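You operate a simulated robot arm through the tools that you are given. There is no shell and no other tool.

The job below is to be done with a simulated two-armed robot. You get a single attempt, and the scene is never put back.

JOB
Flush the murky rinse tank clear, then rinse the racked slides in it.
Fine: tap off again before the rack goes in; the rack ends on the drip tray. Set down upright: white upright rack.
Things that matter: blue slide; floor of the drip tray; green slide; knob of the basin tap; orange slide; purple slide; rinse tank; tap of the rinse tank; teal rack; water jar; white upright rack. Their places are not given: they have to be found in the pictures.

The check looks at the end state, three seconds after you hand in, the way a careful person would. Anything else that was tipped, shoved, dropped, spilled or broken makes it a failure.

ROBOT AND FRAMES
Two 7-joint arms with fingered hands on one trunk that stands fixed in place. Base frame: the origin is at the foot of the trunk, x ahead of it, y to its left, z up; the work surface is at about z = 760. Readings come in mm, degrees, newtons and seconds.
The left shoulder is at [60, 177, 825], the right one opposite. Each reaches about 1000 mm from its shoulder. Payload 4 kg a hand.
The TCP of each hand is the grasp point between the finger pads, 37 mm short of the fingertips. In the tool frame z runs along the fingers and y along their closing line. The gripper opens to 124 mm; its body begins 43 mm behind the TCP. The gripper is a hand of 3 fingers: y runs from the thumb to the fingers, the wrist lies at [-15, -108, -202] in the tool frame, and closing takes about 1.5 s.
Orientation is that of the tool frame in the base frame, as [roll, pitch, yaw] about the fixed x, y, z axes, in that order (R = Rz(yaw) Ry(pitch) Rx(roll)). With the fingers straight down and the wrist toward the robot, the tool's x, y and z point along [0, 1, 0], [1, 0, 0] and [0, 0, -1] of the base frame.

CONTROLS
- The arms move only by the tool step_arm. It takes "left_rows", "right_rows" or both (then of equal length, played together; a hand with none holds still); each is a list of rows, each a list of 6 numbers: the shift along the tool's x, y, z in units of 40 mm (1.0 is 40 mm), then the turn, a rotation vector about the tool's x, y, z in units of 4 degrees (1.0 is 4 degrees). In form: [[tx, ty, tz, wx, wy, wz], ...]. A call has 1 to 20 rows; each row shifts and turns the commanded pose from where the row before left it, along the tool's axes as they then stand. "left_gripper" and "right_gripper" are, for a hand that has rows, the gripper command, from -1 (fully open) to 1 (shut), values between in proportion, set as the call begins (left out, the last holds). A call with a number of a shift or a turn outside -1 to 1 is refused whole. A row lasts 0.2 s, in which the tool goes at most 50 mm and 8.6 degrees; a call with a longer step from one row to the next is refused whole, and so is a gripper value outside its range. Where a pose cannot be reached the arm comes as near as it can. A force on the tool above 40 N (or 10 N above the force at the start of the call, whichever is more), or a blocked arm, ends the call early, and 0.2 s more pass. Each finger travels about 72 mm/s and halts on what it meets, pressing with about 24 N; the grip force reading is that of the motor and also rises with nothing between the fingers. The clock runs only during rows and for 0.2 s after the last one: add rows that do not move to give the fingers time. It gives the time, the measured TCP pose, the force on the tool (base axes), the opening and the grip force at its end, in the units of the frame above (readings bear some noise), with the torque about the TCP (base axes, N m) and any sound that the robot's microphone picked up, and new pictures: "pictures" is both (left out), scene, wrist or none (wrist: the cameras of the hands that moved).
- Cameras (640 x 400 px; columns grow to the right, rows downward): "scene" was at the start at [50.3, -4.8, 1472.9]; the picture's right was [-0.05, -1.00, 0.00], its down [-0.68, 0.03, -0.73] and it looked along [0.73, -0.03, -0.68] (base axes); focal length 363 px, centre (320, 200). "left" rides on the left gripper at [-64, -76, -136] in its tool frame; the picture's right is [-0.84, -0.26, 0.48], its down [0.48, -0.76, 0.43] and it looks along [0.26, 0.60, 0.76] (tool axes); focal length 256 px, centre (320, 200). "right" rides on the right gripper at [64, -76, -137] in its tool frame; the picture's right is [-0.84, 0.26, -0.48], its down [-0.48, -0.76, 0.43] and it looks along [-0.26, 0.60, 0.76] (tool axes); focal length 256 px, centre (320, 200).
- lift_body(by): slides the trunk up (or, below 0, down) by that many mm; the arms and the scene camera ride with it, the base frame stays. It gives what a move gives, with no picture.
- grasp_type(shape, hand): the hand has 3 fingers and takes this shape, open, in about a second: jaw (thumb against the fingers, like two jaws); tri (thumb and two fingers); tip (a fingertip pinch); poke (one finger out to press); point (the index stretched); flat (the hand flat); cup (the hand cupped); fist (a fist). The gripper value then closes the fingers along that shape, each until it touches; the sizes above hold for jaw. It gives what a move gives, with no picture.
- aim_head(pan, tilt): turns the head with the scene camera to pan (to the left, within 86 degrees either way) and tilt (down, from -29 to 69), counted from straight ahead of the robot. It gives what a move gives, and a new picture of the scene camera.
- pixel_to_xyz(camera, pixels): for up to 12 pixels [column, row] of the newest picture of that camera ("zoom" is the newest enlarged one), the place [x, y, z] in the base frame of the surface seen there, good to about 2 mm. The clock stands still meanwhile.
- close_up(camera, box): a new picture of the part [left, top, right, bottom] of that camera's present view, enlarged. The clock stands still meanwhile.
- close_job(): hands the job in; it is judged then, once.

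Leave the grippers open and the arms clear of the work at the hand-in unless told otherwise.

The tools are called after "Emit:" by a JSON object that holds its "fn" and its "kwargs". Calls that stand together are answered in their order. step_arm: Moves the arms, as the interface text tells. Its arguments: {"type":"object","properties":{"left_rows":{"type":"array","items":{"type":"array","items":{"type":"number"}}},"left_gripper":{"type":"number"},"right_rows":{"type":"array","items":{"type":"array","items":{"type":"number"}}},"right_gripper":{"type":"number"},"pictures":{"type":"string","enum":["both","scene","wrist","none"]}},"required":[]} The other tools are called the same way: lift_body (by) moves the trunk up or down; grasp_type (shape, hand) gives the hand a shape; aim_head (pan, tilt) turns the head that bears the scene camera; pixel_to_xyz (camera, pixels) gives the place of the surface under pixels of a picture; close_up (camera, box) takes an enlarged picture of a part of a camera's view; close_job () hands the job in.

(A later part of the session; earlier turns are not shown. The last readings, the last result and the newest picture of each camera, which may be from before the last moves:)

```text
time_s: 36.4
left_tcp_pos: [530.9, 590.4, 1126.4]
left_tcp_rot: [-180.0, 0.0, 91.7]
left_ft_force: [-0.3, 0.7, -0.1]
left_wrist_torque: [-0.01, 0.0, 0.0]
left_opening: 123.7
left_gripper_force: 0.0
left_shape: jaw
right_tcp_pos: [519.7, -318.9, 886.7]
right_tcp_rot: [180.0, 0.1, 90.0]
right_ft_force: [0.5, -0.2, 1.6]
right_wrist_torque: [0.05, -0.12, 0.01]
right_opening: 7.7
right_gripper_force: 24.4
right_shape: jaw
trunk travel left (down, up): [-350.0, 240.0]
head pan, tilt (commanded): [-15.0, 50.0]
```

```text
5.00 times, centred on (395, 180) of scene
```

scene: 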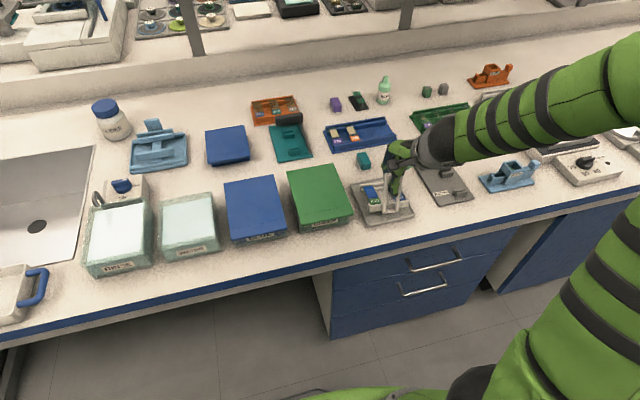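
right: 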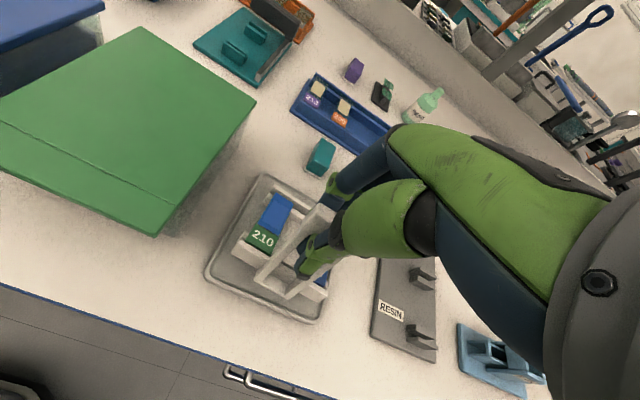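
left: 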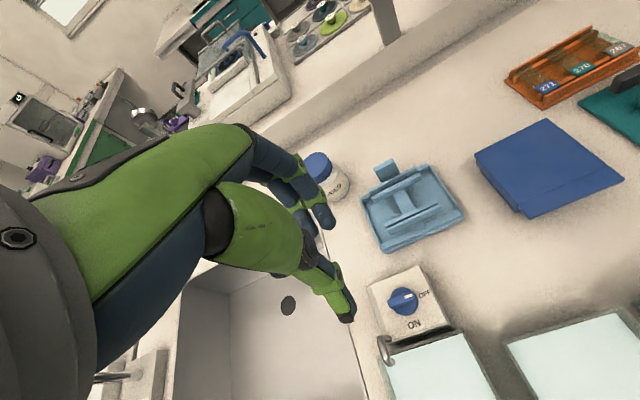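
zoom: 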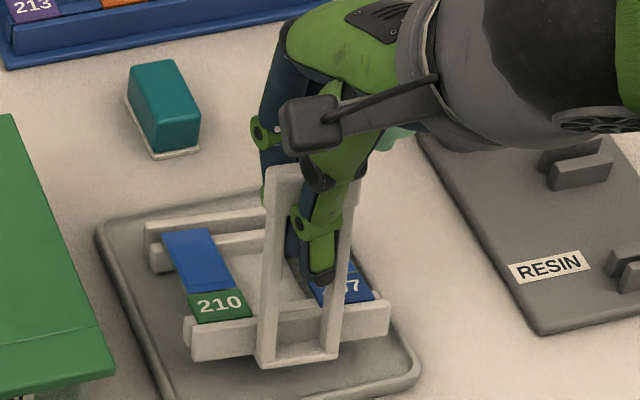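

The thumb has slipped into the loop, so the bar just hangs on the fingers and pivots. That isn't a safe hold. I'll set the rack back down on the tray (20 mm), release, and regrasp with the hand turned 90° so it clamps across the loop's width.

Emit:
{"fn": "step_arm", "kwargs": {"right_rows": [[0, 0, 0.2, 0, 0, 0], [0, 0, 0.2, 0, 0, 0], [0, 0, 0.1, 0, 0, 0], [0, 0, 0, 0, 0, 0]], "pictures": "both"}}

Emit:
{"fn": "close_up", "kwargs": {"camera": "scene", "box": [340, 140, 430, 220]}}

```text
time_s: 37.4
left_tcp_pos: [529.1, 591.7, 1124.5]
left_tcp_rot: [180.0, 0.0, 91.6]
left_ft_force: [-0.4, -0.7, -0.6]
left_wrist_torque: [0.03, 0.02, -0.01]
left_opening: 124.0
left_gripper_force: 0.0
left_shape: jaw
right_tcp_pos: [519.8, -319.4, 866.9]
right_tcp_rot: [179.9, -0.1, 90.0]
right_ft_force: [-1.9, -0.3, 6.9]
right_wrist_torque: [0.04, -0.58, 0.06]
right_opening: 10.2
right_gripper_force: 23.9
right_shape: jaw
trunk travel left (down, up): [-350.0, 240.0]
head pan, tilt (commanded): [-15.0, 50.0]
```

scene: 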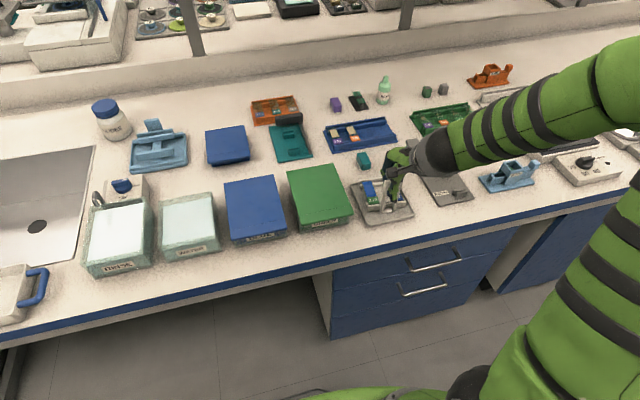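
right: 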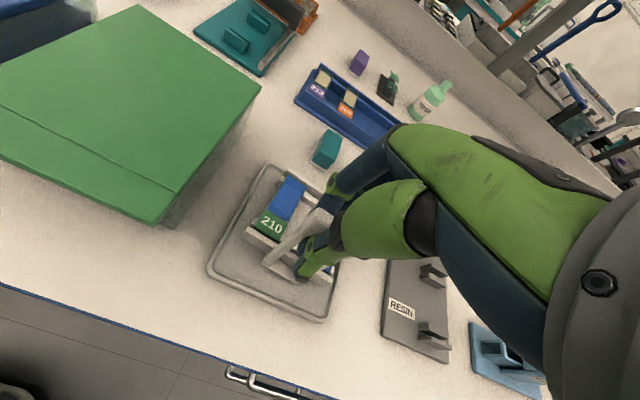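

```text
5.00 times, centred on (385, 180) of scene
```

zoom: 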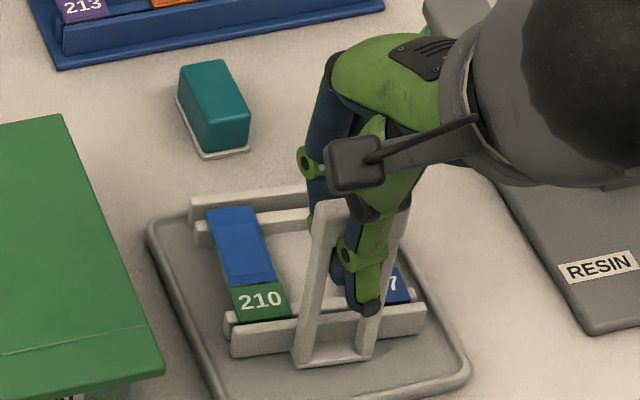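

The rack is back on the tray. I'll check where it sits before opening.

Emit:
{"fn": "pixel_to_xyz", "kwargs": {"camera": "zoom", "pixels": [[195, 207], [300, 193], [236, 345], [418, 312], [300, 362], [370, 352], [240, 230], [255, 275], [233, 335], [400, 290], [150, 235], [465, 365]]}}

```text
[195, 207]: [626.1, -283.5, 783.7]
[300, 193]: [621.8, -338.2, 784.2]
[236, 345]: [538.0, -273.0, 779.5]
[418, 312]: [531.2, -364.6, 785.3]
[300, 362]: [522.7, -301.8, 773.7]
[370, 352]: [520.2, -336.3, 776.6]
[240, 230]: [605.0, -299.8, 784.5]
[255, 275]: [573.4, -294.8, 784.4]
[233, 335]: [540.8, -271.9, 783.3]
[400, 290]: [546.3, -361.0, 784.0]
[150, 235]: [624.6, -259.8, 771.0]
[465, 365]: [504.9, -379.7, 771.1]
```

The rack sits flat but turned about 4° and near the back rim, still inside the tray. I'll open to 60 mm and rise straight up to z≈950.

Emit:
{"fn": "step_arm", "kwargs": {"right_rows": [[0, 0, 0, 0, 0, 0], [0, 0, 0, 0, 0, 0], [0, 0, 0, 0, 0, 0], [0, 0, 0, 0, 0, 0], [0, 0, 0, 0, 0, 0], [0, 0, -0.5, 0, 0, 0], [0, 0, -0.8, 0, 0, 0], [0, 0, -1, 0, 0, 0], [0, 0, 0, 0, 0, 0]], "right_gripper": 0.03, "pictures": "both"}}

Emit:
{"fn": "close_up", "kwargs": {"camera": "scene", "box": [340, 140, 430, 220]}}

Emit:
{"fn": "close_up", "kwargs": {"camera": "right", "box": [180, 160, 380, 340]}}

```text
time_s: 39.4
left_tcp_pos: [528.6, 591.5, 1124.7]
left_tcp_rot: [-179.9, 0.0, 91.6]
left_ft_force: [0.6, 0.3, 0.4]
left_wrist_torque: [-0.03, -0.01, 0.02]
left_opening: 123.6
left_gripper_force: 0.0
left_shape: jaw
right_tcp_pos: [520.0, -321.8, 957.6]
right_tcp_rot: [180.0, 0.0, 90.0]
right_ft_force: [0.5, 0.0, 0.4]
right_wrist_torque: [0.0, 0.04, -0.02]
right_opening: 60.0
right_gripper_force: 0.0
right_shape: jaw
trunk travel left (down, up): [-350.0, 240.0]
head pan, tilt (commanded): [-15.0, 50.0]
```

scene: 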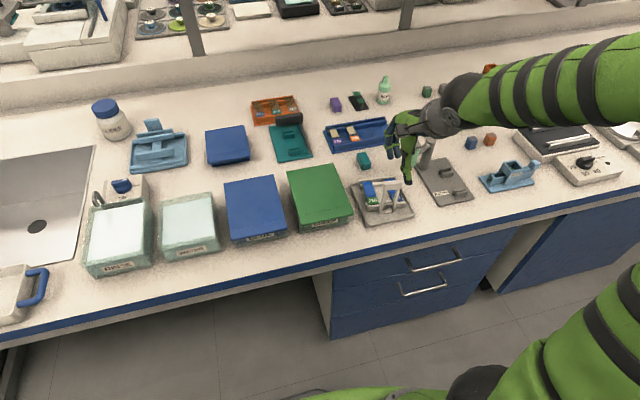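
right: 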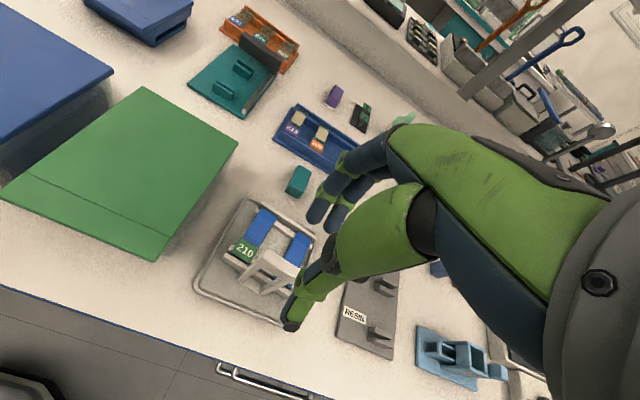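

```text
5.00 times, centred on (385, 180) of scene
```

zoom: 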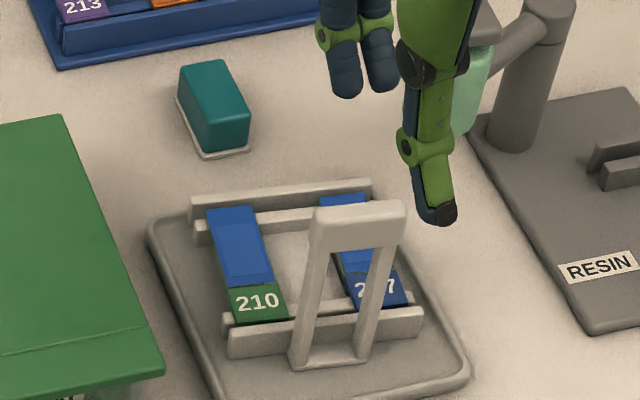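

```text
2.22 times, centred on (280, 250) of right
```

zoom: 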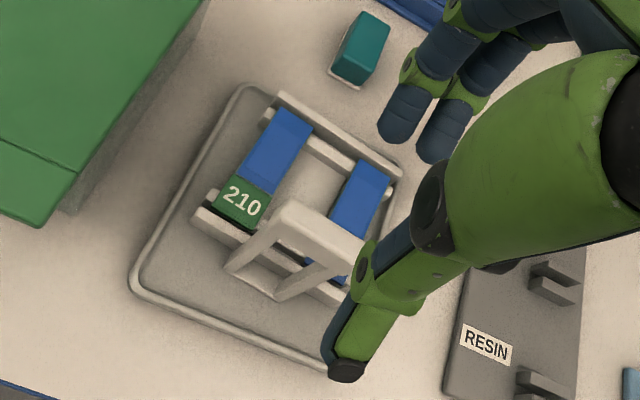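

Released cleanly; both slides are in place. I'll remeasure the rack and handle pose in the scene camera.

Emit:
{"fn": "close_up", "kwargs": {"camera": "scene", "box": [345, 160, 421, 220]}}

Emit:
{"fn": "pixel_to_xyz", "kwargs": {"camera": "zoom", "pixels": [[200, 100], [350, 100], [200, 170], [400, 190], [380, 60], [300, 60]]}}

```text
6.67 times, centred on (383, 190) of scene
```

zoom: 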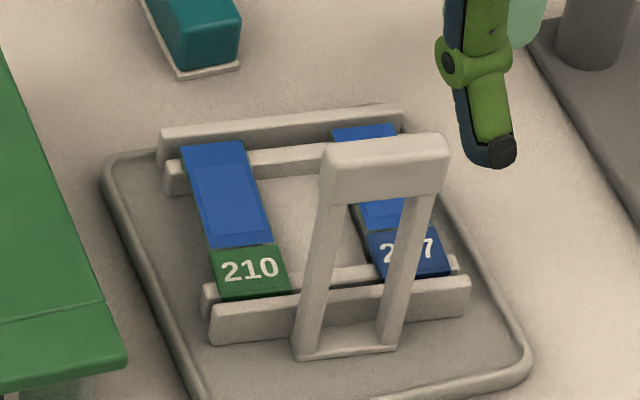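

```text
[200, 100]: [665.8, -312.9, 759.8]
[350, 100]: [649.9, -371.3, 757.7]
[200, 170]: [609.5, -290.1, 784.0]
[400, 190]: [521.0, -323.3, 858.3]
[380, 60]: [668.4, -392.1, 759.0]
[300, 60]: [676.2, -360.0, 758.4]
```

Emit:
{"fn": "pixel_to_xyz", "kwargs": {"camera": "zoom", "pixels": [[163, 135], [398, 112], [213, 318], [465, 288], [320, 155], [445, 140], [322, 190], [440, 180], [300, 350], [392, 340], [383, 150], [214, 308]]}}

Emit:
{"fn": "pixel_to_xyz", "kwargs": {"camera": "zoom", "pixels": [[165, 150], [335, 148], [430, 137], [330, 175], [432, 165], [310, 280], [405, 270], [318, 240], [415, 225], [455, 310], [250, 275], [400, 255]]}}

```text
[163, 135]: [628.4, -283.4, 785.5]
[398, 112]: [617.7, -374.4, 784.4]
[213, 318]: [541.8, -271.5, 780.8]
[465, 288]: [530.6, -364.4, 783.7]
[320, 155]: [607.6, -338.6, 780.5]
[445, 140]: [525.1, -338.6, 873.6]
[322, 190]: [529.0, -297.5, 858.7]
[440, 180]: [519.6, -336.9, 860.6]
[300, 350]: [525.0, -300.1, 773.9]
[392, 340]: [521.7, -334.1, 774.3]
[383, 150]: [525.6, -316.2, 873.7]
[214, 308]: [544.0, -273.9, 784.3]
```

```text
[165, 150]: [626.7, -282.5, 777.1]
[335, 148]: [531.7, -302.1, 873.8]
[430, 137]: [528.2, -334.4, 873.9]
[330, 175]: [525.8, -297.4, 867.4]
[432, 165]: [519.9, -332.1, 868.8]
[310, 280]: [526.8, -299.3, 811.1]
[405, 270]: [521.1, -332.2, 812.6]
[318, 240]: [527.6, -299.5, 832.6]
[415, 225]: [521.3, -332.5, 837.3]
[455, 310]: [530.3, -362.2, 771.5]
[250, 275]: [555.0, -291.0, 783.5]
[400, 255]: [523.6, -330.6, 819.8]
```

The rack is turned about −7°, with the handle centre now near (528, −318). Grip plan: the pads sit 12–32 mm below the TCP, so I'll put the bar (z 860–874) between the fingertips with TCP at z≈890. First I'll turn the hand 7° to match the rack, then lower.

Emit:
{"fn": "step_arm", "kwargs": {"right_rows": [[0.045, 0.21, 0, 0, 0, 0], [0, 0, 0, 0, 0, 0.9], [0, 0, 0, 0, 0, 0.85], [0, 0, 0.6, 0, 0, 0], [0, 0, 0.6, 0, 0, 0], [0, 0, 0, 0, 0, 0]], "right_gripper": 0.2, "pictures": "both"}}

Emit:
{"fn": "close_up", "kwargs": {"camera": "scene", "box": [345, 140, 425, 220]}}

Emit:
{"fn": "close_up", "kwargs": {"camera": "right", "box": [180, 160, 380, 340]}}

```text
time_s: 40.8
left_tcp_pos: [530.6, 591.5, 1125.8]
left_tcp_rot: [180.0, -0.1, 91.7]
left_ft_force: [-0.1, -0.2, -0.3]
left_wrist_torque: [-0.01, 0.0, 0.0]
left_opening: 123.9
left_gripper_force: 0.1
left_shape: jaw
right_tcp_pos: [528.0, -317.8, 909.0]
right_tcp_rot: [180.0, 0.0, 83.0]
right_ft_force: [0.4, -1.0, -0.3]
right_wrist_torque: [0.01, -0.02, 0.0]
right_opening: 49.9
right_gripper_force: 0.0
right_shape: jaw
trunk travel left (down, up): [-350.0, 240.0]
head pan, tilt (commanded): [-15.0, 50.0]
```

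scene: 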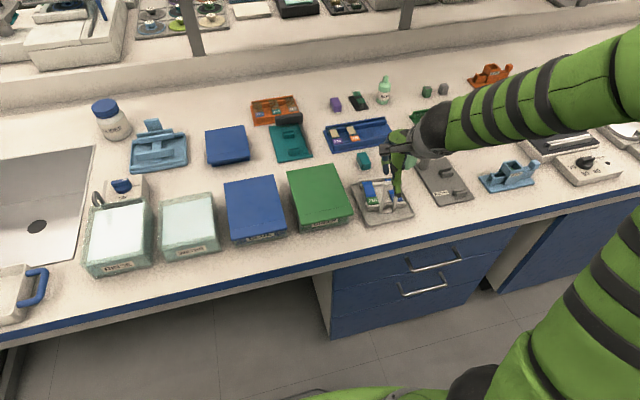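
right: 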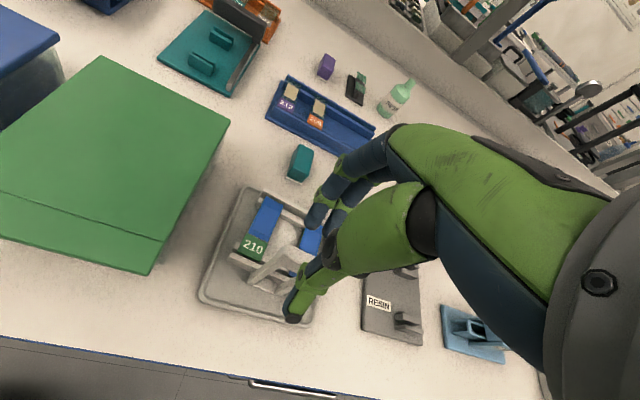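

```text
5.00 times, centred on (385, 180) of scene
```

zoom: 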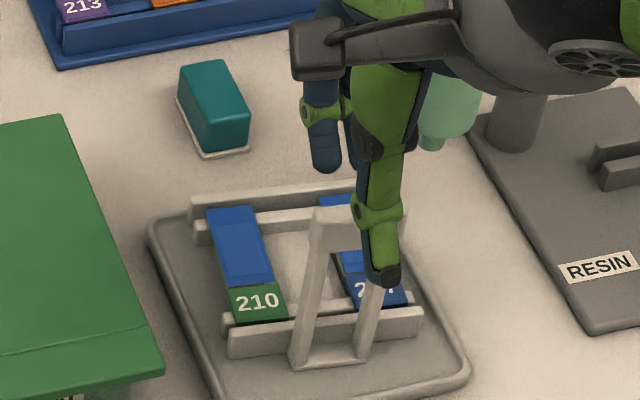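

```text
2.22 times, centred on (280, 250) of right
```

zoom: 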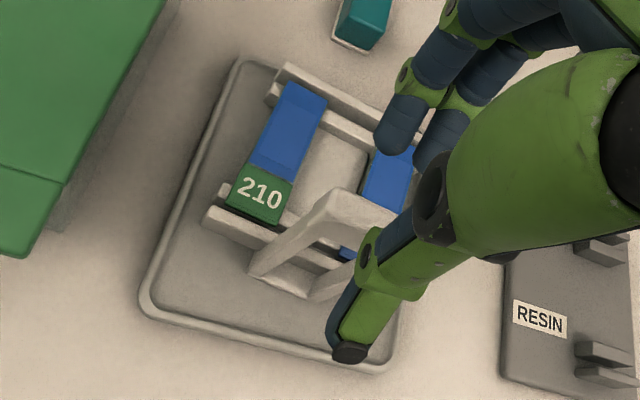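

I'll verify the thumb and fingertip positions relative to the bar.

Emit:
{"fn": "close_up", "kwargs": {"camera": "scene", "box": [345, 140, 425, 220]}}

Emit:
{"fn": "pixel_to_xyz", "kwargs": {"camera": "zoom", "pixels": [[385, 278], [380, 255], [372, 215], [383, 175], [325, 160], [325, 140], [325, 112], [356, 145], [330, 220], [340, 215]]}}

```text
5.00 times, centred on (385, 180) of scene
```

zoom: 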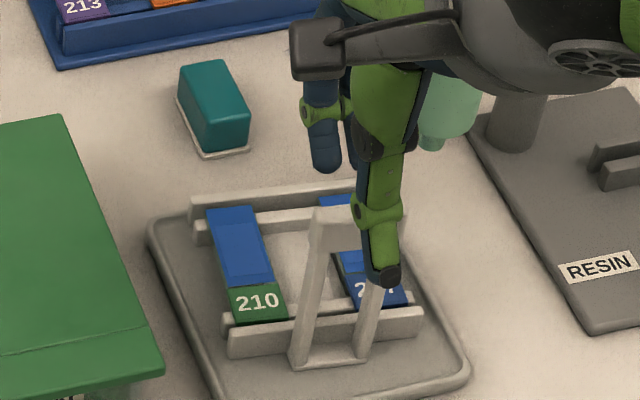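

```text
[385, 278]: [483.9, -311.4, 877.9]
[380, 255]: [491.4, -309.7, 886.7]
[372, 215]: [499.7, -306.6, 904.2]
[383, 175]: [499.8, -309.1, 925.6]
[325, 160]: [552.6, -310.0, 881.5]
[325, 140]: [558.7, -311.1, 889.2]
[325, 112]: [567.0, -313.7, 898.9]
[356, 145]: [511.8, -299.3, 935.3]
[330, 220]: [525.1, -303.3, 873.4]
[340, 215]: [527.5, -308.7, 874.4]
```

The fingers lean: both thumb and finger pads tilt the same way (tops towards +x), which explains why the rack pitched. I'll rise clear of the handle and close in the air to ~10 mm opening to see the true pad angle.

Emit:
{"fn": "step_arm", "kwargs": {"right_rows": [[0, 0, -1, 0, 0, 0], [0, 0, -0.5, 0, 0, 0], [0, 0, 0, 0, 0, 0], [0, 0, 0, 0, 0, 0], [0, 0, 0, 0, 0, 0], [0, 0, 0, 0, 0, 0]], "right_gripper": 0.82, "pictures": "both"}}

Emit:
{"fn": "close_up", "kwargs": {"camera": "scene", "box": [360, 110, 430, 200]}}

Emit:
{"fn": "close_up", "kwargs": {"camera": "right", "box": [250, 160, 400, 310]}}

```text
time_s: 42.2
left_tcp_pos: [530.0, 591.5, 1125.1]
left_tcp_rot: [-179.9, 0.0, 91.6]
left_ft_force: [-0.6, -0.5, 0.9]
left_wrist_torque: [-0.01, 0.0, -0.01]
left_opening: 123.7
left_gripper_force: 0.1
left_shape: jaw
right_tcp_pos: [527.6, -319.2, 970.6]
right_tcp_rot: [180.0, 0.0, 83.0]
right_ft_force: [-0.2, -0.6, 0.3]
right_wrist_torque: [0.02, 0.01, 0.0]
right_opening: 11.5
right_gripper_force: 0.0
right_shape: jaw
trunk travel left (down, up): [-350.0, 240.0]
head pan, tilt (commanded): [-15.0, 50.0]
```

scene: 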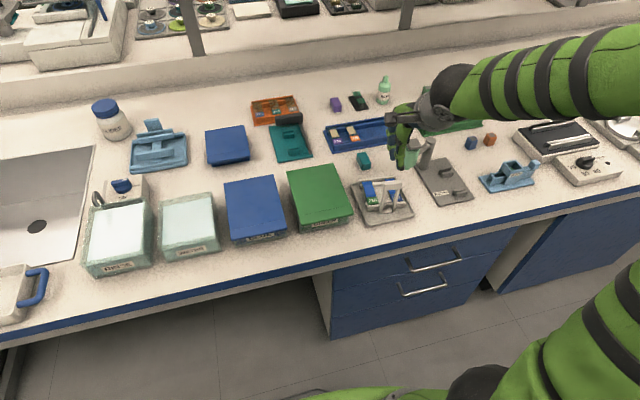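
right: 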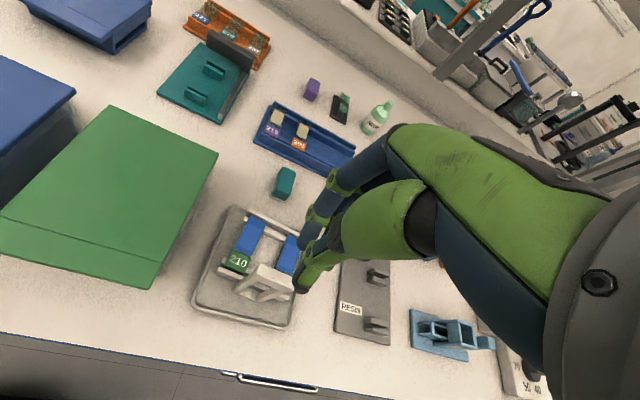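

```text
4.44 times, centred on (395, 155) of scene
```

zoom: 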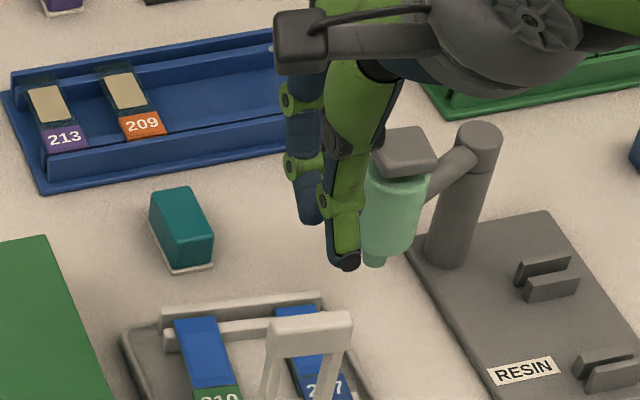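

```text
2.67 times, centred on (325, 235) of right
```

zoom: 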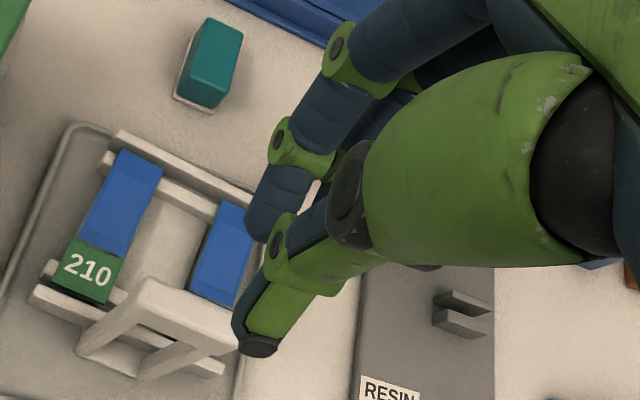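

Emit:
{"fn": "pixel_to_xyz", "kwargs": {"camera": "zoom", "pixels": [[257, 348], [275, 310], [265, 255], [310, 230], [272, 200], [262, 225], [285, 150], [310, 170], [300, 260], [320, 110], [245, 290], [237, 330]]}}

Emit:
{"fn": "close_up", "kwargs": {"camera": "scene", "box": [375, 120, 415, 175]}}

Emit:
{"fn": "pixel_to_xyz", "kwargs": {"camera": "zoom", "pixels": [[280, 330], [270, 290], [258, 240], [265, 150], [200, 260], [195, 220], [190, 160], [215, 270], [300, 200], [280, 110]]}}

```text
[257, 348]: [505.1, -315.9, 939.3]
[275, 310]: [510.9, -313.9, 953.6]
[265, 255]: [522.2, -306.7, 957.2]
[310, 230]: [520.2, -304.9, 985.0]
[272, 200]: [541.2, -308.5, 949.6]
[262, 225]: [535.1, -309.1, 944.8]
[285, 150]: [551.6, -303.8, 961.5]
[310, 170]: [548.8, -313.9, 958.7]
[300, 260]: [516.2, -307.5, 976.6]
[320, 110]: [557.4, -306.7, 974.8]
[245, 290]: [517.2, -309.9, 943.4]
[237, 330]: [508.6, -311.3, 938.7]
```

```text
7.27 times, centred on (395, 148) of scene
```

zoom: 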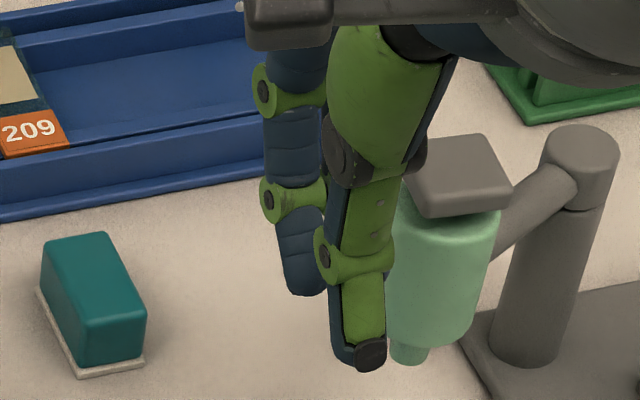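

```text
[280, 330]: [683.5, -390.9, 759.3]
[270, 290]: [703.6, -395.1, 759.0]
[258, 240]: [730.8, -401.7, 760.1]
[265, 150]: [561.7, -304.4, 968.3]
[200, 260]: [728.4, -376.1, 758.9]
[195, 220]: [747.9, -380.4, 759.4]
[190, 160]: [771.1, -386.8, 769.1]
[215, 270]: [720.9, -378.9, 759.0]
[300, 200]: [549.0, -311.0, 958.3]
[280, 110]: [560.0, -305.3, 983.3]
```

Closed, the pads form a V that meets near the tips (about 27 mm below the TCP), with the thumb pad leaning ~18°. So I'll open to 40 mm, pitch the hand 18° so the thumb pad is vertical, and place the pinch point on the bar. I'll do the tilt and part of the descent now.

Emit:
{"fn": "step_arm", "kwargs": {"right_rows": [[0, -0.2065, 0, 0, 0, 0], [0, 0, 0, -0.9, 0, 0], [0, 0, 0, -0.9, 0, 0], [0, 0, 0, -0.9, 0, 0], [0, 0, 0, -0.9, 0, 0], [0, 0, 0, -0.9, 0, 0], [0, -0.25, 0.77, 0, 0, 0], [0, -0.22, 0.7, 0, 0, 0], [0, 0, 0, 0, 0, 0]], "right_gripper": 0.35, "pictures": "both"}}

Emit:
{"fn": "close_up", "kwargs": {"camera": "scene", "box": [345, 140, 425, 220]}}

Emit:
{"fn": "pixel_to_xyz", "kwargs": {"camera": "zoom", "pixels": [[320, 200], [330, 220], [360, 220], [380, 240], [330, 150], [340, 170]]}}

Emit:
{"fn": "close_up", "kwargs": {"camera": "right", "box": [220, 160, 380, 320]}}

```text
time_s: 44.2
left_tcp_pos: [529.1, 590.4, 1125.6]
left_tcp_rot: [-180.0, 0.0, 91.5]
left_ft_force: [-0.4, 0.1, -0.2]
left_wrist_torque: [0.0, 0.0, 0.0]
left_opening: 123.8
left_gripper_force: 0.1
left_shape: jaw
right_tcp_pos: [519.0, -316.5, 908.9]
right_tcp_rot: [161.9, -0.1, 83.0]
right_ft_force: [0.6, -0.4, 0.3]
right_wrist_torque: [-0.01, 0.02, -0.02]
right_opening: 40.0
right_gripper_force: 0.1
right_shape: jaw
trunk travel left (down, up): [-350.0, 240.0]
head pan, tilt (commanded): [-15.0, 50.0]
```

scene: 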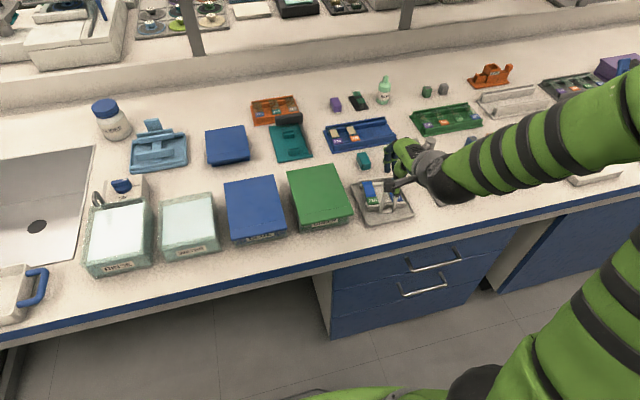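
right: 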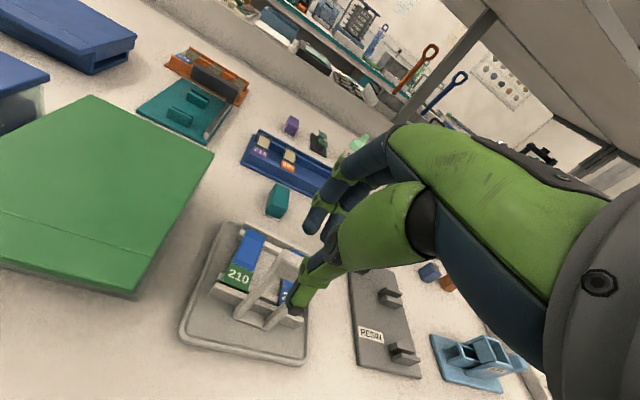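

```text
5.00 times, centred on (385, 180) of scene
```

zoom: 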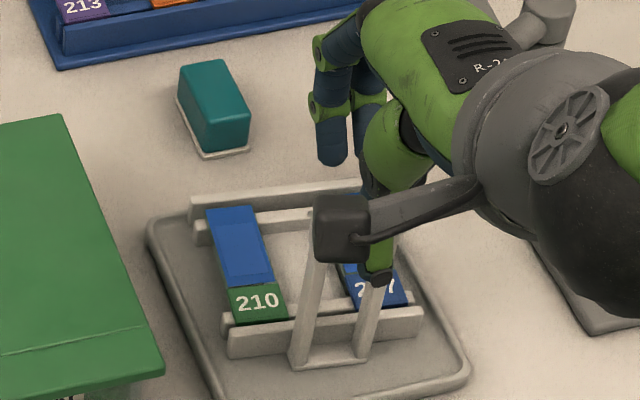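

```text
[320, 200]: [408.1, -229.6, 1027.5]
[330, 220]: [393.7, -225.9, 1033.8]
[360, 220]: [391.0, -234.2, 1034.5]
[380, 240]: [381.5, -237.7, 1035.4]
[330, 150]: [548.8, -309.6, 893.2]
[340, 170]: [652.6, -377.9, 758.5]
```

```text
2.50 times, centred on (300, 240) of right
```

zoom: 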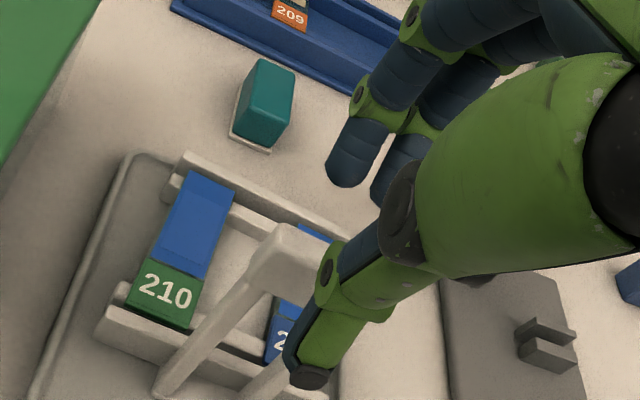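

I'll get finger positions relative to the bar from the wrist view.

Emit:
{"fn": "pixel_to_xyz", "kwargs": {"camera": "zoom", "pixels": [[310, 375], [330, 335], [340, 290], [375, 245], [345, 180], [350, 140], [395, 185], [285, 250], [265, 270], [310, 245], [295, 320], [300, 365]]}}

```text
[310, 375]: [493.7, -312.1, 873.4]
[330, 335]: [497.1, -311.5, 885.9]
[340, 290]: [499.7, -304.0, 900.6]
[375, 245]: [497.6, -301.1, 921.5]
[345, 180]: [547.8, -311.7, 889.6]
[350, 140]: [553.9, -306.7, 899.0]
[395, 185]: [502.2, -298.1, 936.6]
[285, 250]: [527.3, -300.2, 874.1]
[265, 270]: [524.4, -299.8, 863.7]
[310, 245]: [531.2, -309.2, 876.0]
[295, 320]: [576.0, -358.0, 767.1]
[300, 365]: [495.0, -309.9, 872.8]
```

The bar is centred between thumb (x≈509) and fingers (x≈546). I'll descend 23 mm vertically so the fingertips come to mid-bar height, then check for contact.

Emit:
{"fn": "step_arm", "kwargs": {"right_rows": [[0, -0.09, 0.275, 0, 0, 0], [0, -0.088, 0.272, 0, 0, 0], [0, 0, 0, 0, 0, 0]], "pictures": "wrist"}}

Emit:
{"fn": "close_up", "kwargs": {"camera": "right", "box": [220, 160, 380, 320]}}

Emit:
{"fn": "pixel_to_xyz", "kwargs": {"camera": "zoom", "pixels": [[310, 375], [330, 335], [340, 290], [345, 180], [350, 140], [285, 200], [270, 230], [335, 170]]}}

```text
time_s: 45.0
left_tcp_pos: [528.4, 592.0, 1125.7]
left_tcp_rot: [180.0, 0.0, 91.6]
left_ft_force: [-0.4, -0.4, -0.1]
left_wrist_torque: [0.01, 0.01, -0.02]
left_opening: 123.7
left_gripper_force: 0.0
left_shape: jaw
right_tcp_pos: [519.7, -316.2, 885.2]
right_tcp_rot: [162.0, 0.0, 83.1]
right_ft_force: [-0.3, -0.1, -0.3]
right_wrist_torque: [-0.01, -0.02, -0.04]
right_opening: 40.0
right_gripper_force: 0.1
right_shape: jaw
trunk travel left (down, up): [-350.0, 240.0]
head pan, tilt (commanded): [-15.0, 50.0]
```

right: 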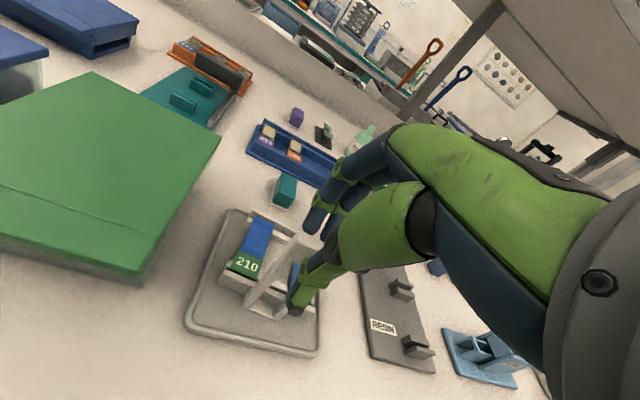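

```text
2.50 times, centred on (300, 240) of right
```

zoom: 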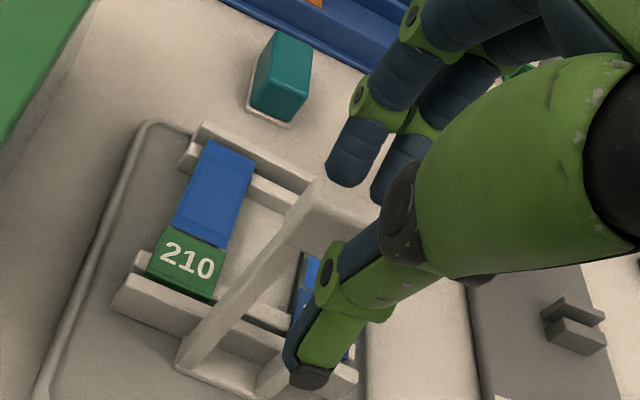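

```text
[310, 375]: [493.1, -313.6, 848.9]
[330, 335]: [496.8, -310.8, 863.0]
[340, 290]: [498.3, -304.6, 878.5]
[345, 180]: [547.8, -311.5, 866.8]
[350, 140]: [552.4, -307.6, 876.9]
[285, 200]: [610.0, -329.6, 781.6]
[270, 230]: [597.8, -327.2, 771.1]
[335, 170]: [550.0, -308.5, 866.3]
```

The tips straddle the bar without contact. Closing now.

Emit:
{"fn": "step_arm", "kwargs": {"right_rows": [[0, 0, 0, 0, 0, 0], [0, 0, 0, 0, 0, 0], [0, 0, 0, 0, 0, 0], [0, 0, 0, 0, 0, 0], [0, 0, 0, 0, 0, 0]], "right_gripper": 1, "pictures": "wrist"}}

Emit:
{"fn": "close_up", "kwargs": {"camera": "right", "box": [220, 160, 380, 320]}}

Emit:
{"fn": "close_up", "kwargs": {"camera": "scene", "box": [345, 140, 425, 220]}}

```text
time_s: 46.2
left_tcp_pos: [528.6, 592.2, 1126.3]
left_tcp_rot: [-180.0, 0.0, 91.7]
left_ft_force: [0.6, -0.7, 0.1]
left_wrist_torque: [-0.01, 0.02, -0.01]
left_opening: 123.6
left_gripper_force: 0.1
left_shape: jaw
right_tcp_pos: [519.7, -316.3, 885.5]
right_tcp_rot: [162.1, 0.0, 82.9]
right_ft_force: [0.1, 0.8, 0.9]
right_wrist_torque: [0.01, -0.1, 0.01]
right_opening: 10.0
right_gripper_force: 24.2
right_shape: jaw
trunk travel left (down, up): [-350.0, 240.0]
head pan, tilt (commanded): [-15.0, 50.0]
```

right: 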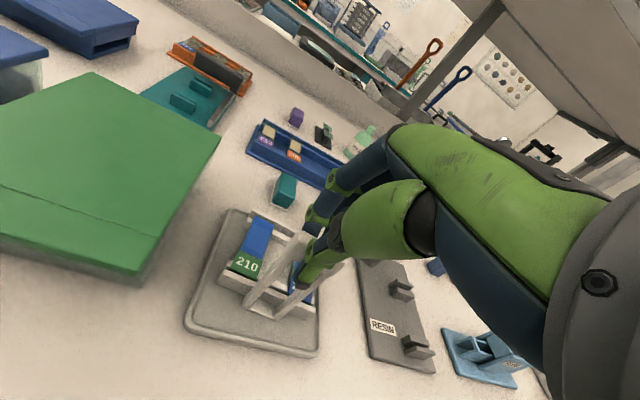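

```text
2.50 times, centred on (300, 240) of right
```

zoom: 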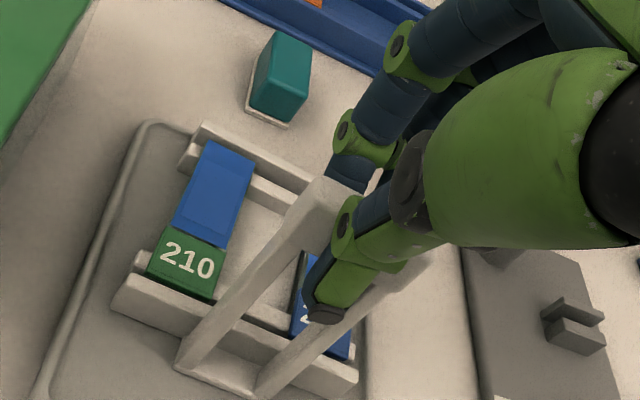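

```text
5.00 times, centred on (385, 180) of scene
```

zoom: 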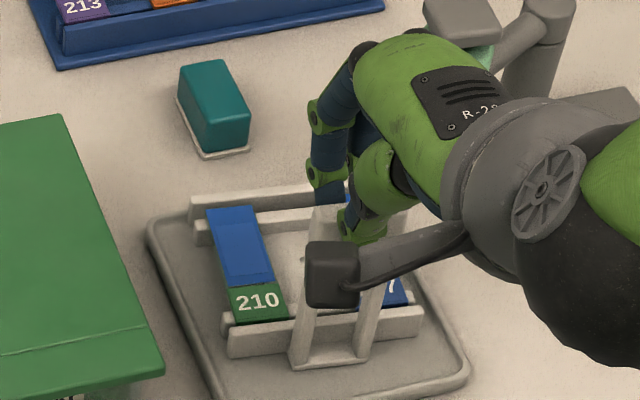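

This time the rack did not move on closing, and forces are near zero. I'll lift 10 mm vertically and measure the tilt.

Emit:
{"fn": "step_arm", "kwargs": {"right_rows": [[0, 0.02, -0.06, 0, 0, 0], [0, 0.03, -0.09, 0, 0, 0], [0, 0.027, -0.088, 0, 0, 0], [0, 0, 0, 0, 0, 0]], "pictures": "both"}}

Emit:
{"fn": "close_up", "kwargs": {"camera": "right", "box": [220, 160, 380, 320]}}

Emit:
{"fn": "pixel_to_xyz", "kwargs": {"camera": "zoom", "pixels": [[200, 140], [215, 165], [200, 200], [185, 235], [180, 260], [125, 290], [220, 195], [195, 270], [230, 360], [250, 395], [300, 180], [310, 195]]}}

```text
time_s: 47.2
left_tcp_pos: [529.4, 591.8, 1125.2]
left_tcp_rot: [-180.0, 0.1, 91.6]
left_ft_force: [0.0, 0.0, -0.3]
left_wrist_torque: [0.0, 0.0, 0.01]
left_opening: 123.4
left_gripper_force: 0.0
left_shape: jaw
right_tcp_pos: [519.6, -317.4, 894.3]
right_tcp_rot: [162.0, 0.0, 83.0]
right_ft_force: [-0.7, -0.6, -0.1]
right_wrist_torque: [0.02, 0.06, 0.0]
right_opening: 9.5
right_gripper_force: 24.0
right_shape: jaw
trunk travel left (down, up): [-350.0, 240.0]
head pan, tilt (commanded): [-15.0, 50.0]
```

scene: 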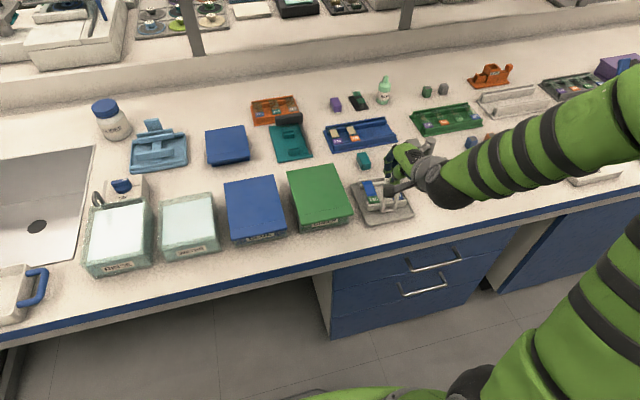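
right: 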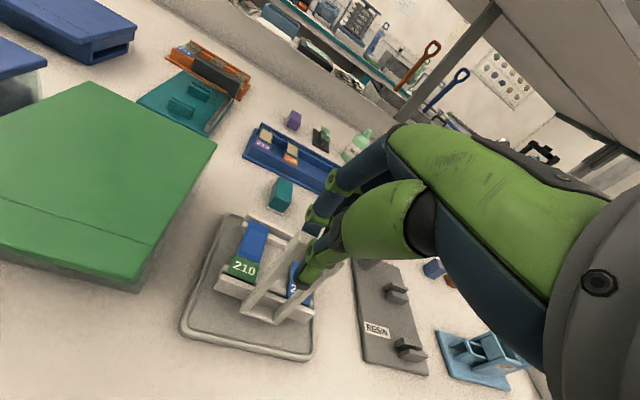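

```text
2.50 times, centred on (300, 240) of right
```

zoom: 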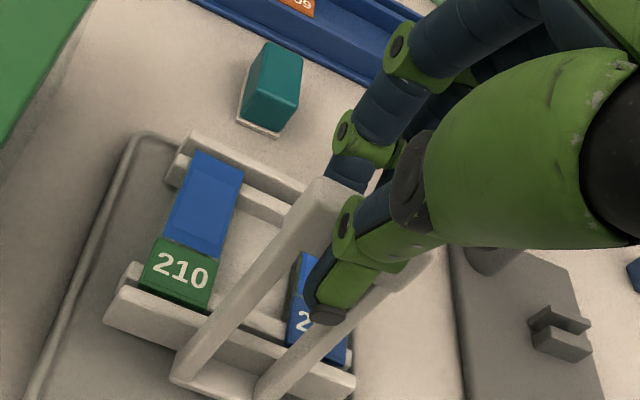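

```text
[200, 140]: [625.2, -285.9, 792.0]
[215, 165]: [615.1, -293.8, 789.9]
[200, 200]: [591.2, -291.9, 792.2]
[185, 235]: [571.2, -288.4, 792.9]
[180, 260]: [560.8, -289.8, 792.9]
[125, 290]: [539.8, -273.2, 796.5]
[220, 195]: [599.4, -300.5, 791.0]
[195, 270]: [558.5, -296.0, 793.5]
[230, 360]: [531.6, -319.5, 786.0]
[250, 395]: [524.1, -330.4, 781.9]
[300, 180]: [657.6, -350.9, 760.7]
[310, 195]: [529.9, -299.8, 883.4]
```

The rack stays nearly level (about 3° far-end-low) and firmly held. I'll lift further to z≈960 and also check the heights of the jars on the way.

Emit:
{"fn": "pixel_to_xyz", "kwargs": {"camera": "scene", "pixels": [[255, 205], [320, 190], [190, 198], [230, 143], [290, 140], [363, 158], [120, 200], [300, 165], [350, 200]]}}

Emit:
{"fn": "step_arm", "kwargs": {"right_rows": [[0, 0.077, -0.238, 0, 0, 0], [0, 0.116, -0.357, 0, 0, 0], [0, 0.155, -0.476, 0, 0, 0], [0, 0.155, -0.476, 0, 0, 0], [0, 0, 0, 0, 0, 0], [0, 0, 0, 0, 0, 0]], "pictures": "both"}}

Emit:
{"fn": "close_up", "kwargs": {"camera": "scene", "box": [345, 130, 435, 220]}}

Emit:
{"fn": "close_up", "kwargs": {"camera": "right", "box": [220, 160, 380, 320]}}

```text
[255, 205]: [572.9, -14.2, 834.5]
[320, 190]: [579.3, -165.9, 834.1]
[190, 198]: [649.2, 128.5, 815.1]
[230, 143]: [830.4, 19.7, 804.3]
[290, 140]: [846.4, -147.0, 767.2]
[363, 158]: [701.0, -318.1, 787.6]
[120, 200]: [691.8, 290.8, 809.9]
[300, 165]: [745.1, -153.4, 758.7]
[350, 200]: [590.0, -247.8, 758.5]
```

```text
time_s: 48.6
left_tcp_pos: [530.8, 590.9, 1124.7]
left_tcp_rot: [180.0, 0.0, 91.6]
left_ft_force: [0.2, 0.0, 0.3]
left_wrist_torque: [-0.02, -0.07, 0.01]
left_opening: 123.6
left_gripper_force: 0.1
left_shape: jaw
right_tcp_pos: [519.0, -316.8, 961.3]
right_tcp_rot: [162.0, 0.0, 83.1]
right_ft_force: [0.9, 0.1, -0.1]
right_wrist_torque: [0.02, 0.05, 0.03]
right_opening: 9.5
right_gripper_force: 23.9
right_shape: jaw
trunk travel left (down, up): [-350.0, 240.0]
head pan, tilt (commanded): [-15.0, 50.0]
```

scene: 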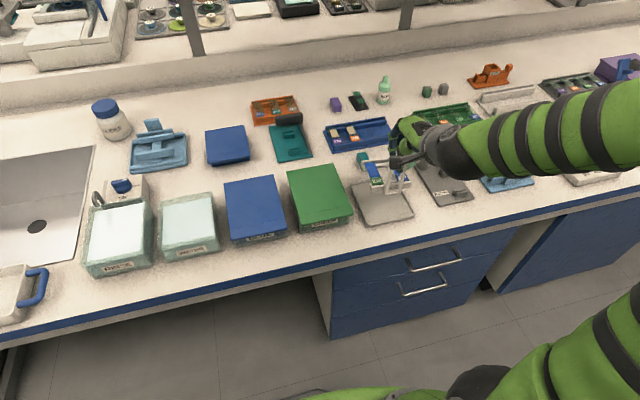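
right: 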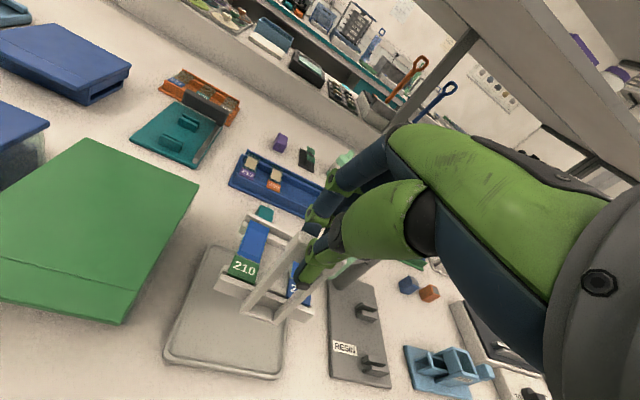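

```text
4.44 times, centred on (390, 175) of scene
```

zoom: 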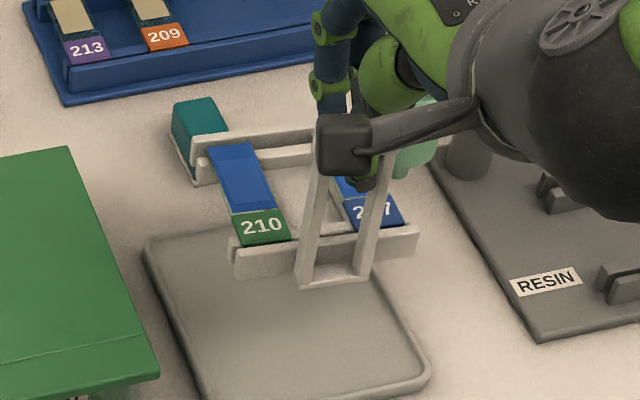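

```text
2.50 times, centred on (300, 240) of right
```

zoom: 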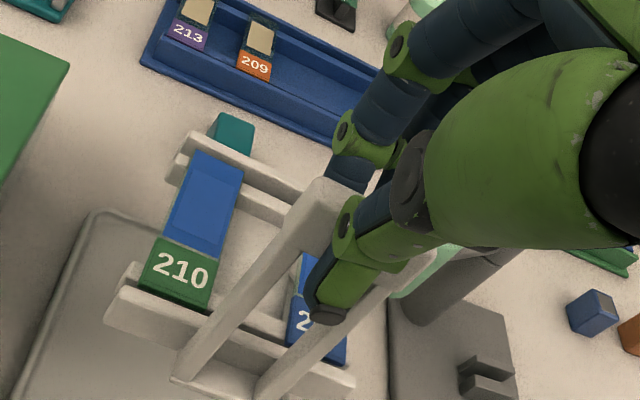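

The rack is fully off the tray with both slides seated. I'll measure its attitude and offsets from the TCP.

Emit:
{"fn": "pixel_to_xyz", "kwargs": {"camera": "zoom", "pixels": [[198, 138], [300, 193], [205, 165], [195, 215], [180, 255], [125, 292], [115, 310], [345, 390], [180, 375], [255, 395], [230, 180], [330, 320]]}}

Emit:
{"fn": "close_up", "kwargs": {"camera": "scene", "box": [360, 145, 420, 200]}}

Emit:
{"fn": "pixel_to_xyz", "kwargs": {"camera": "zoom", "pixels": [[90, 145], [180, 130], [140, 160], [160, 210], [185, 265], [140, 305], [430, 260], [300, 340], [360, 330], [280, 290], [370, 270], [130, 280]]}}

```text
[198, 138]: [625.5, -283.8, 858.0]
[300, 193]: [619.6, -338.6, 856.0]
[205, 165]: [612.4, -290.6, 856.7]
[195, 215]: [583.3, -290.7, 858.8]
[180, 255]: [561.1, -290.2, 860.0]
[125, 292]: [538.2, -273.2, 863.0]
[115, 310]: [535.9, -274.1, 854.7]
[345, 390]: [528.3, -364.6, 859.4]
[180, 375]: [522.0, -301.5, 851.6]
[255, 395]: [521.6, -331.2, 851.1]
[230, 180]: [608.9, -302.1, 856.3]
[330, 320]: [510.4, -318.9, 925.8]
```

```text
7.27 times, centred on (390, 172) of scene
```

zoom: 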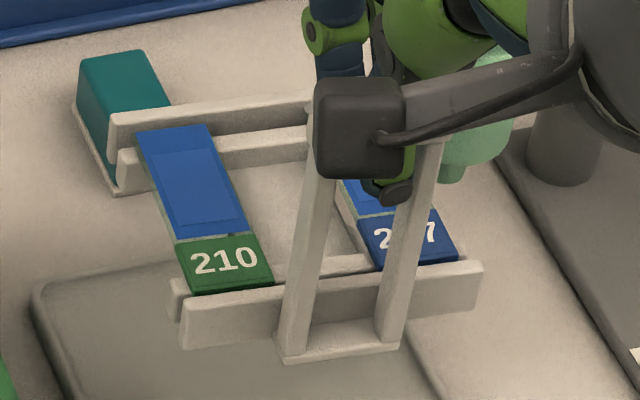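

```text
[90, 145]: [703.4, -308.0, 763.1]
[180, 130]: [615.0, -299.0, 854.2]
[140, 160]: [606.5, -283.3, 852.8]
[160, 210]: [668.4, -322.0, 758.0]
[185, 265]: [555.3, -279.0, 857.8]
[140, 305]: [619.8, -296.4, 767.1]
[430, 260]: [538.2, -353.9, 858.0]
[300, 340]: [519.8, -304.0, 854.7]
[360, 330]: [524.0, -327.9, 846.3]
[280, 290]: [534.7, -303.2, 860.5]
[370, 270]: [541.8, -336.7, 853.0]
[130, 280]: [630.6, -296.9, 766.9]
```

The rack is held about 3.7° far-end-low and turned −6.2°. I'll raise to z≈1005 (jar lids are at 835), turn +6.2° about vertical and pitch the hand 3.6° more so the rack is square and level.

Emit:
{"fn": "step_arm", "kwargs": {"right_rows": [[0, 0.17, -0.52, 0, 0, 0], [0, 0.17, -0.52, 0, 0, 0], [0, 0, 0, 0, 0.24, -0.737], [0, 0, 0, 0, 0.24, -0.737], [0, 0, 0, -0.45, 0, 0], [0, 0, 0, -0.45, 0, 0], [0, 0, 0, 0, 0, 0]], "pictures": "both"}}

Emit:
{"fn": "close_up", "kwargs": {"camera": "right", "box": [200, 160, 400, 340]}}

Emit:
{"fn": "close_up", "kwargs": {"camera": "scene", "box": [350, 120, 430, 200]}}

```text
time_s: 50.2
left_tcp_pos: [529.9, 591.9, 1126.0]
left_tcp_rot: [179.9, 0.0, 91.6]
left_ft_force: [0.0, -0.7, 0.4]
left_wrist_torque: [0.0, 0.02, -0.02]
left_opening: 123.9
left_gripper_force: 0.2
left_shape: jaw
right_tcp_pos: [520.9, -317.9, 1004.0]
right_tcp_rot: [158.3, -0.1, 89.3]
right_ft_force: [0.1, -0.9, -0.9]
right_wrist_torque: [0.02, 0.04, -0.01]
right_opening: 9.7
right_gripper_force: 24.5
right_shape: jaw
trunk travel left (down, up): [-350.0, 240.0]
head pan, tilt (commanded): [-15.0, 50.0]
```

scene: 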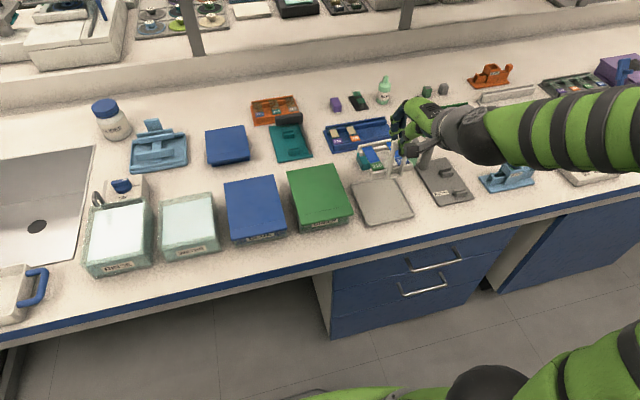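
right: 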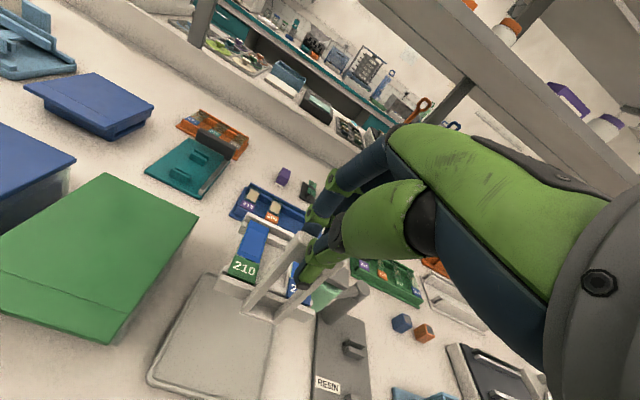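

```text
2.22 times, centred on (300, 250) of right
```

zoom: 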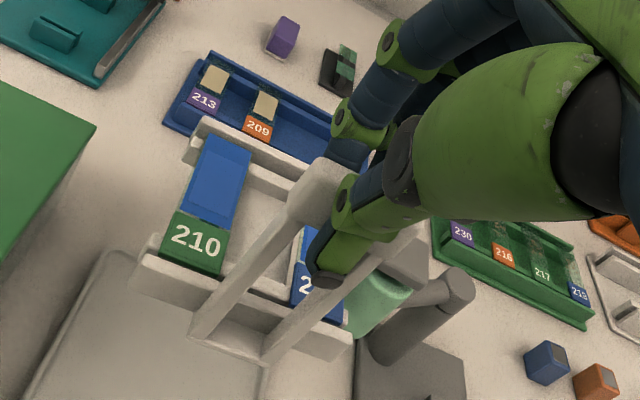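

```text
5.00 times, centred on (390, 160) of scene
```

zoom: 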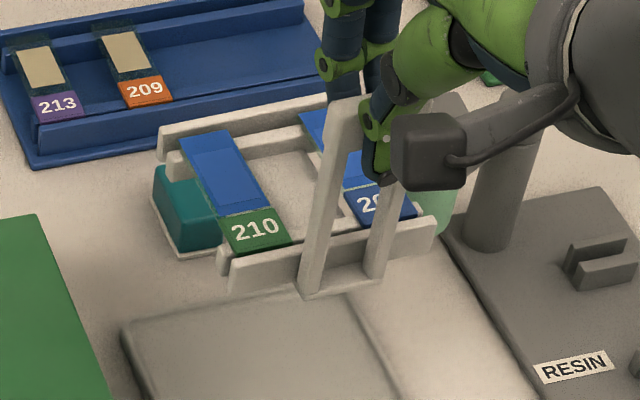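

Emit:
{"fn": "pixel_to_xyz", "kwargs": {"camera": "zoom", "pixels": [[162, 132], [320, 103], [200, 150], [235, 200], [255, 230], [235, 262], [432, 222], [305, 290], [375, 280], [370, 210], [233, 275], [310, 120]]}}

Emit:
{"fn": "close_up", "kwargs": {"camera": "right", "box": [200, 160, 400, 340]}}

Emit:
{"fn": "pixel_to_xyz", "kwargs": {"camera": "zoom", "pixels": [[205, 122], [300, 172], [215, 160], [205, 200], [190, 245], [165, 248], [350, 340], [205, 325], [265, 355], [235, 150], [315, 290], [215, 225]]}}

```text
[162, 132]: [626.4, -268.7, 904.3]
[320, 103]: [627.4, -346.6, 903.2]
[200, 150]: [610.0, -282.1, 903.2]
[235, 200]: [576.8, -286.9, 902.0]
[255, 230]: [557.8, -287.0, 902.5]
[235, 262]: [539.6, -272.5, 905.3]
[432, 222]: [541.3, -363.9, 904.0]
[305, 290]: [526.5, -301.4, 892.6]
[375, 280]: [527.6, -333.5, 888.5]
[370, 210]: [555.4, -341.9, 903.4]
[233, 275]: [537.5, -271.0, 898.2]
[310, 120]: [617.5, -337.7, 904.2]
```

```text
2.22 times, centred on (300, 250) of right
```

zoom: 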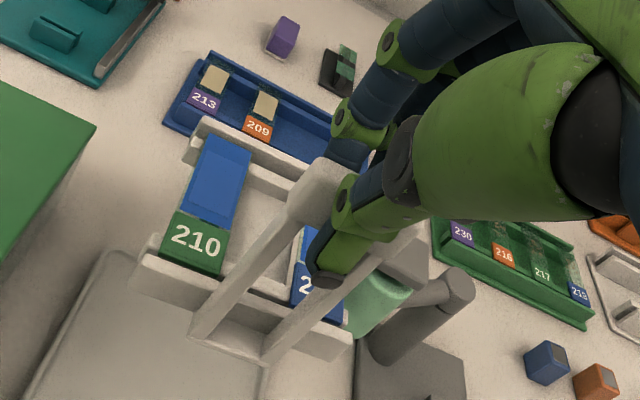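

```text
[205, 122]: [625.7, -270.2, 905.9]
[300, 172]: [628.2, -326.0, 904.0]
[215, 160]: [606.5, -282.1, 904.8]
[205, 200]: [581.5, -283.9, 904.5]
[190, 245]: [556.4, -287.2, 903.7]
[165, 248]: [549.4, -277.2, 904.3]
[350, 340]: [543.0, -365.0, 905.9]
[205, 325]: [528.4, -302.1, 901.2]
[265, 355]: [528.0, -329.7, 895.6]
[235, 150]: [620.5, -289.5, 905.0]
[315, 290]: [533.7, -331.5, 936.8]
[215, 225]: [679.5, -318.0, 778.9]
```

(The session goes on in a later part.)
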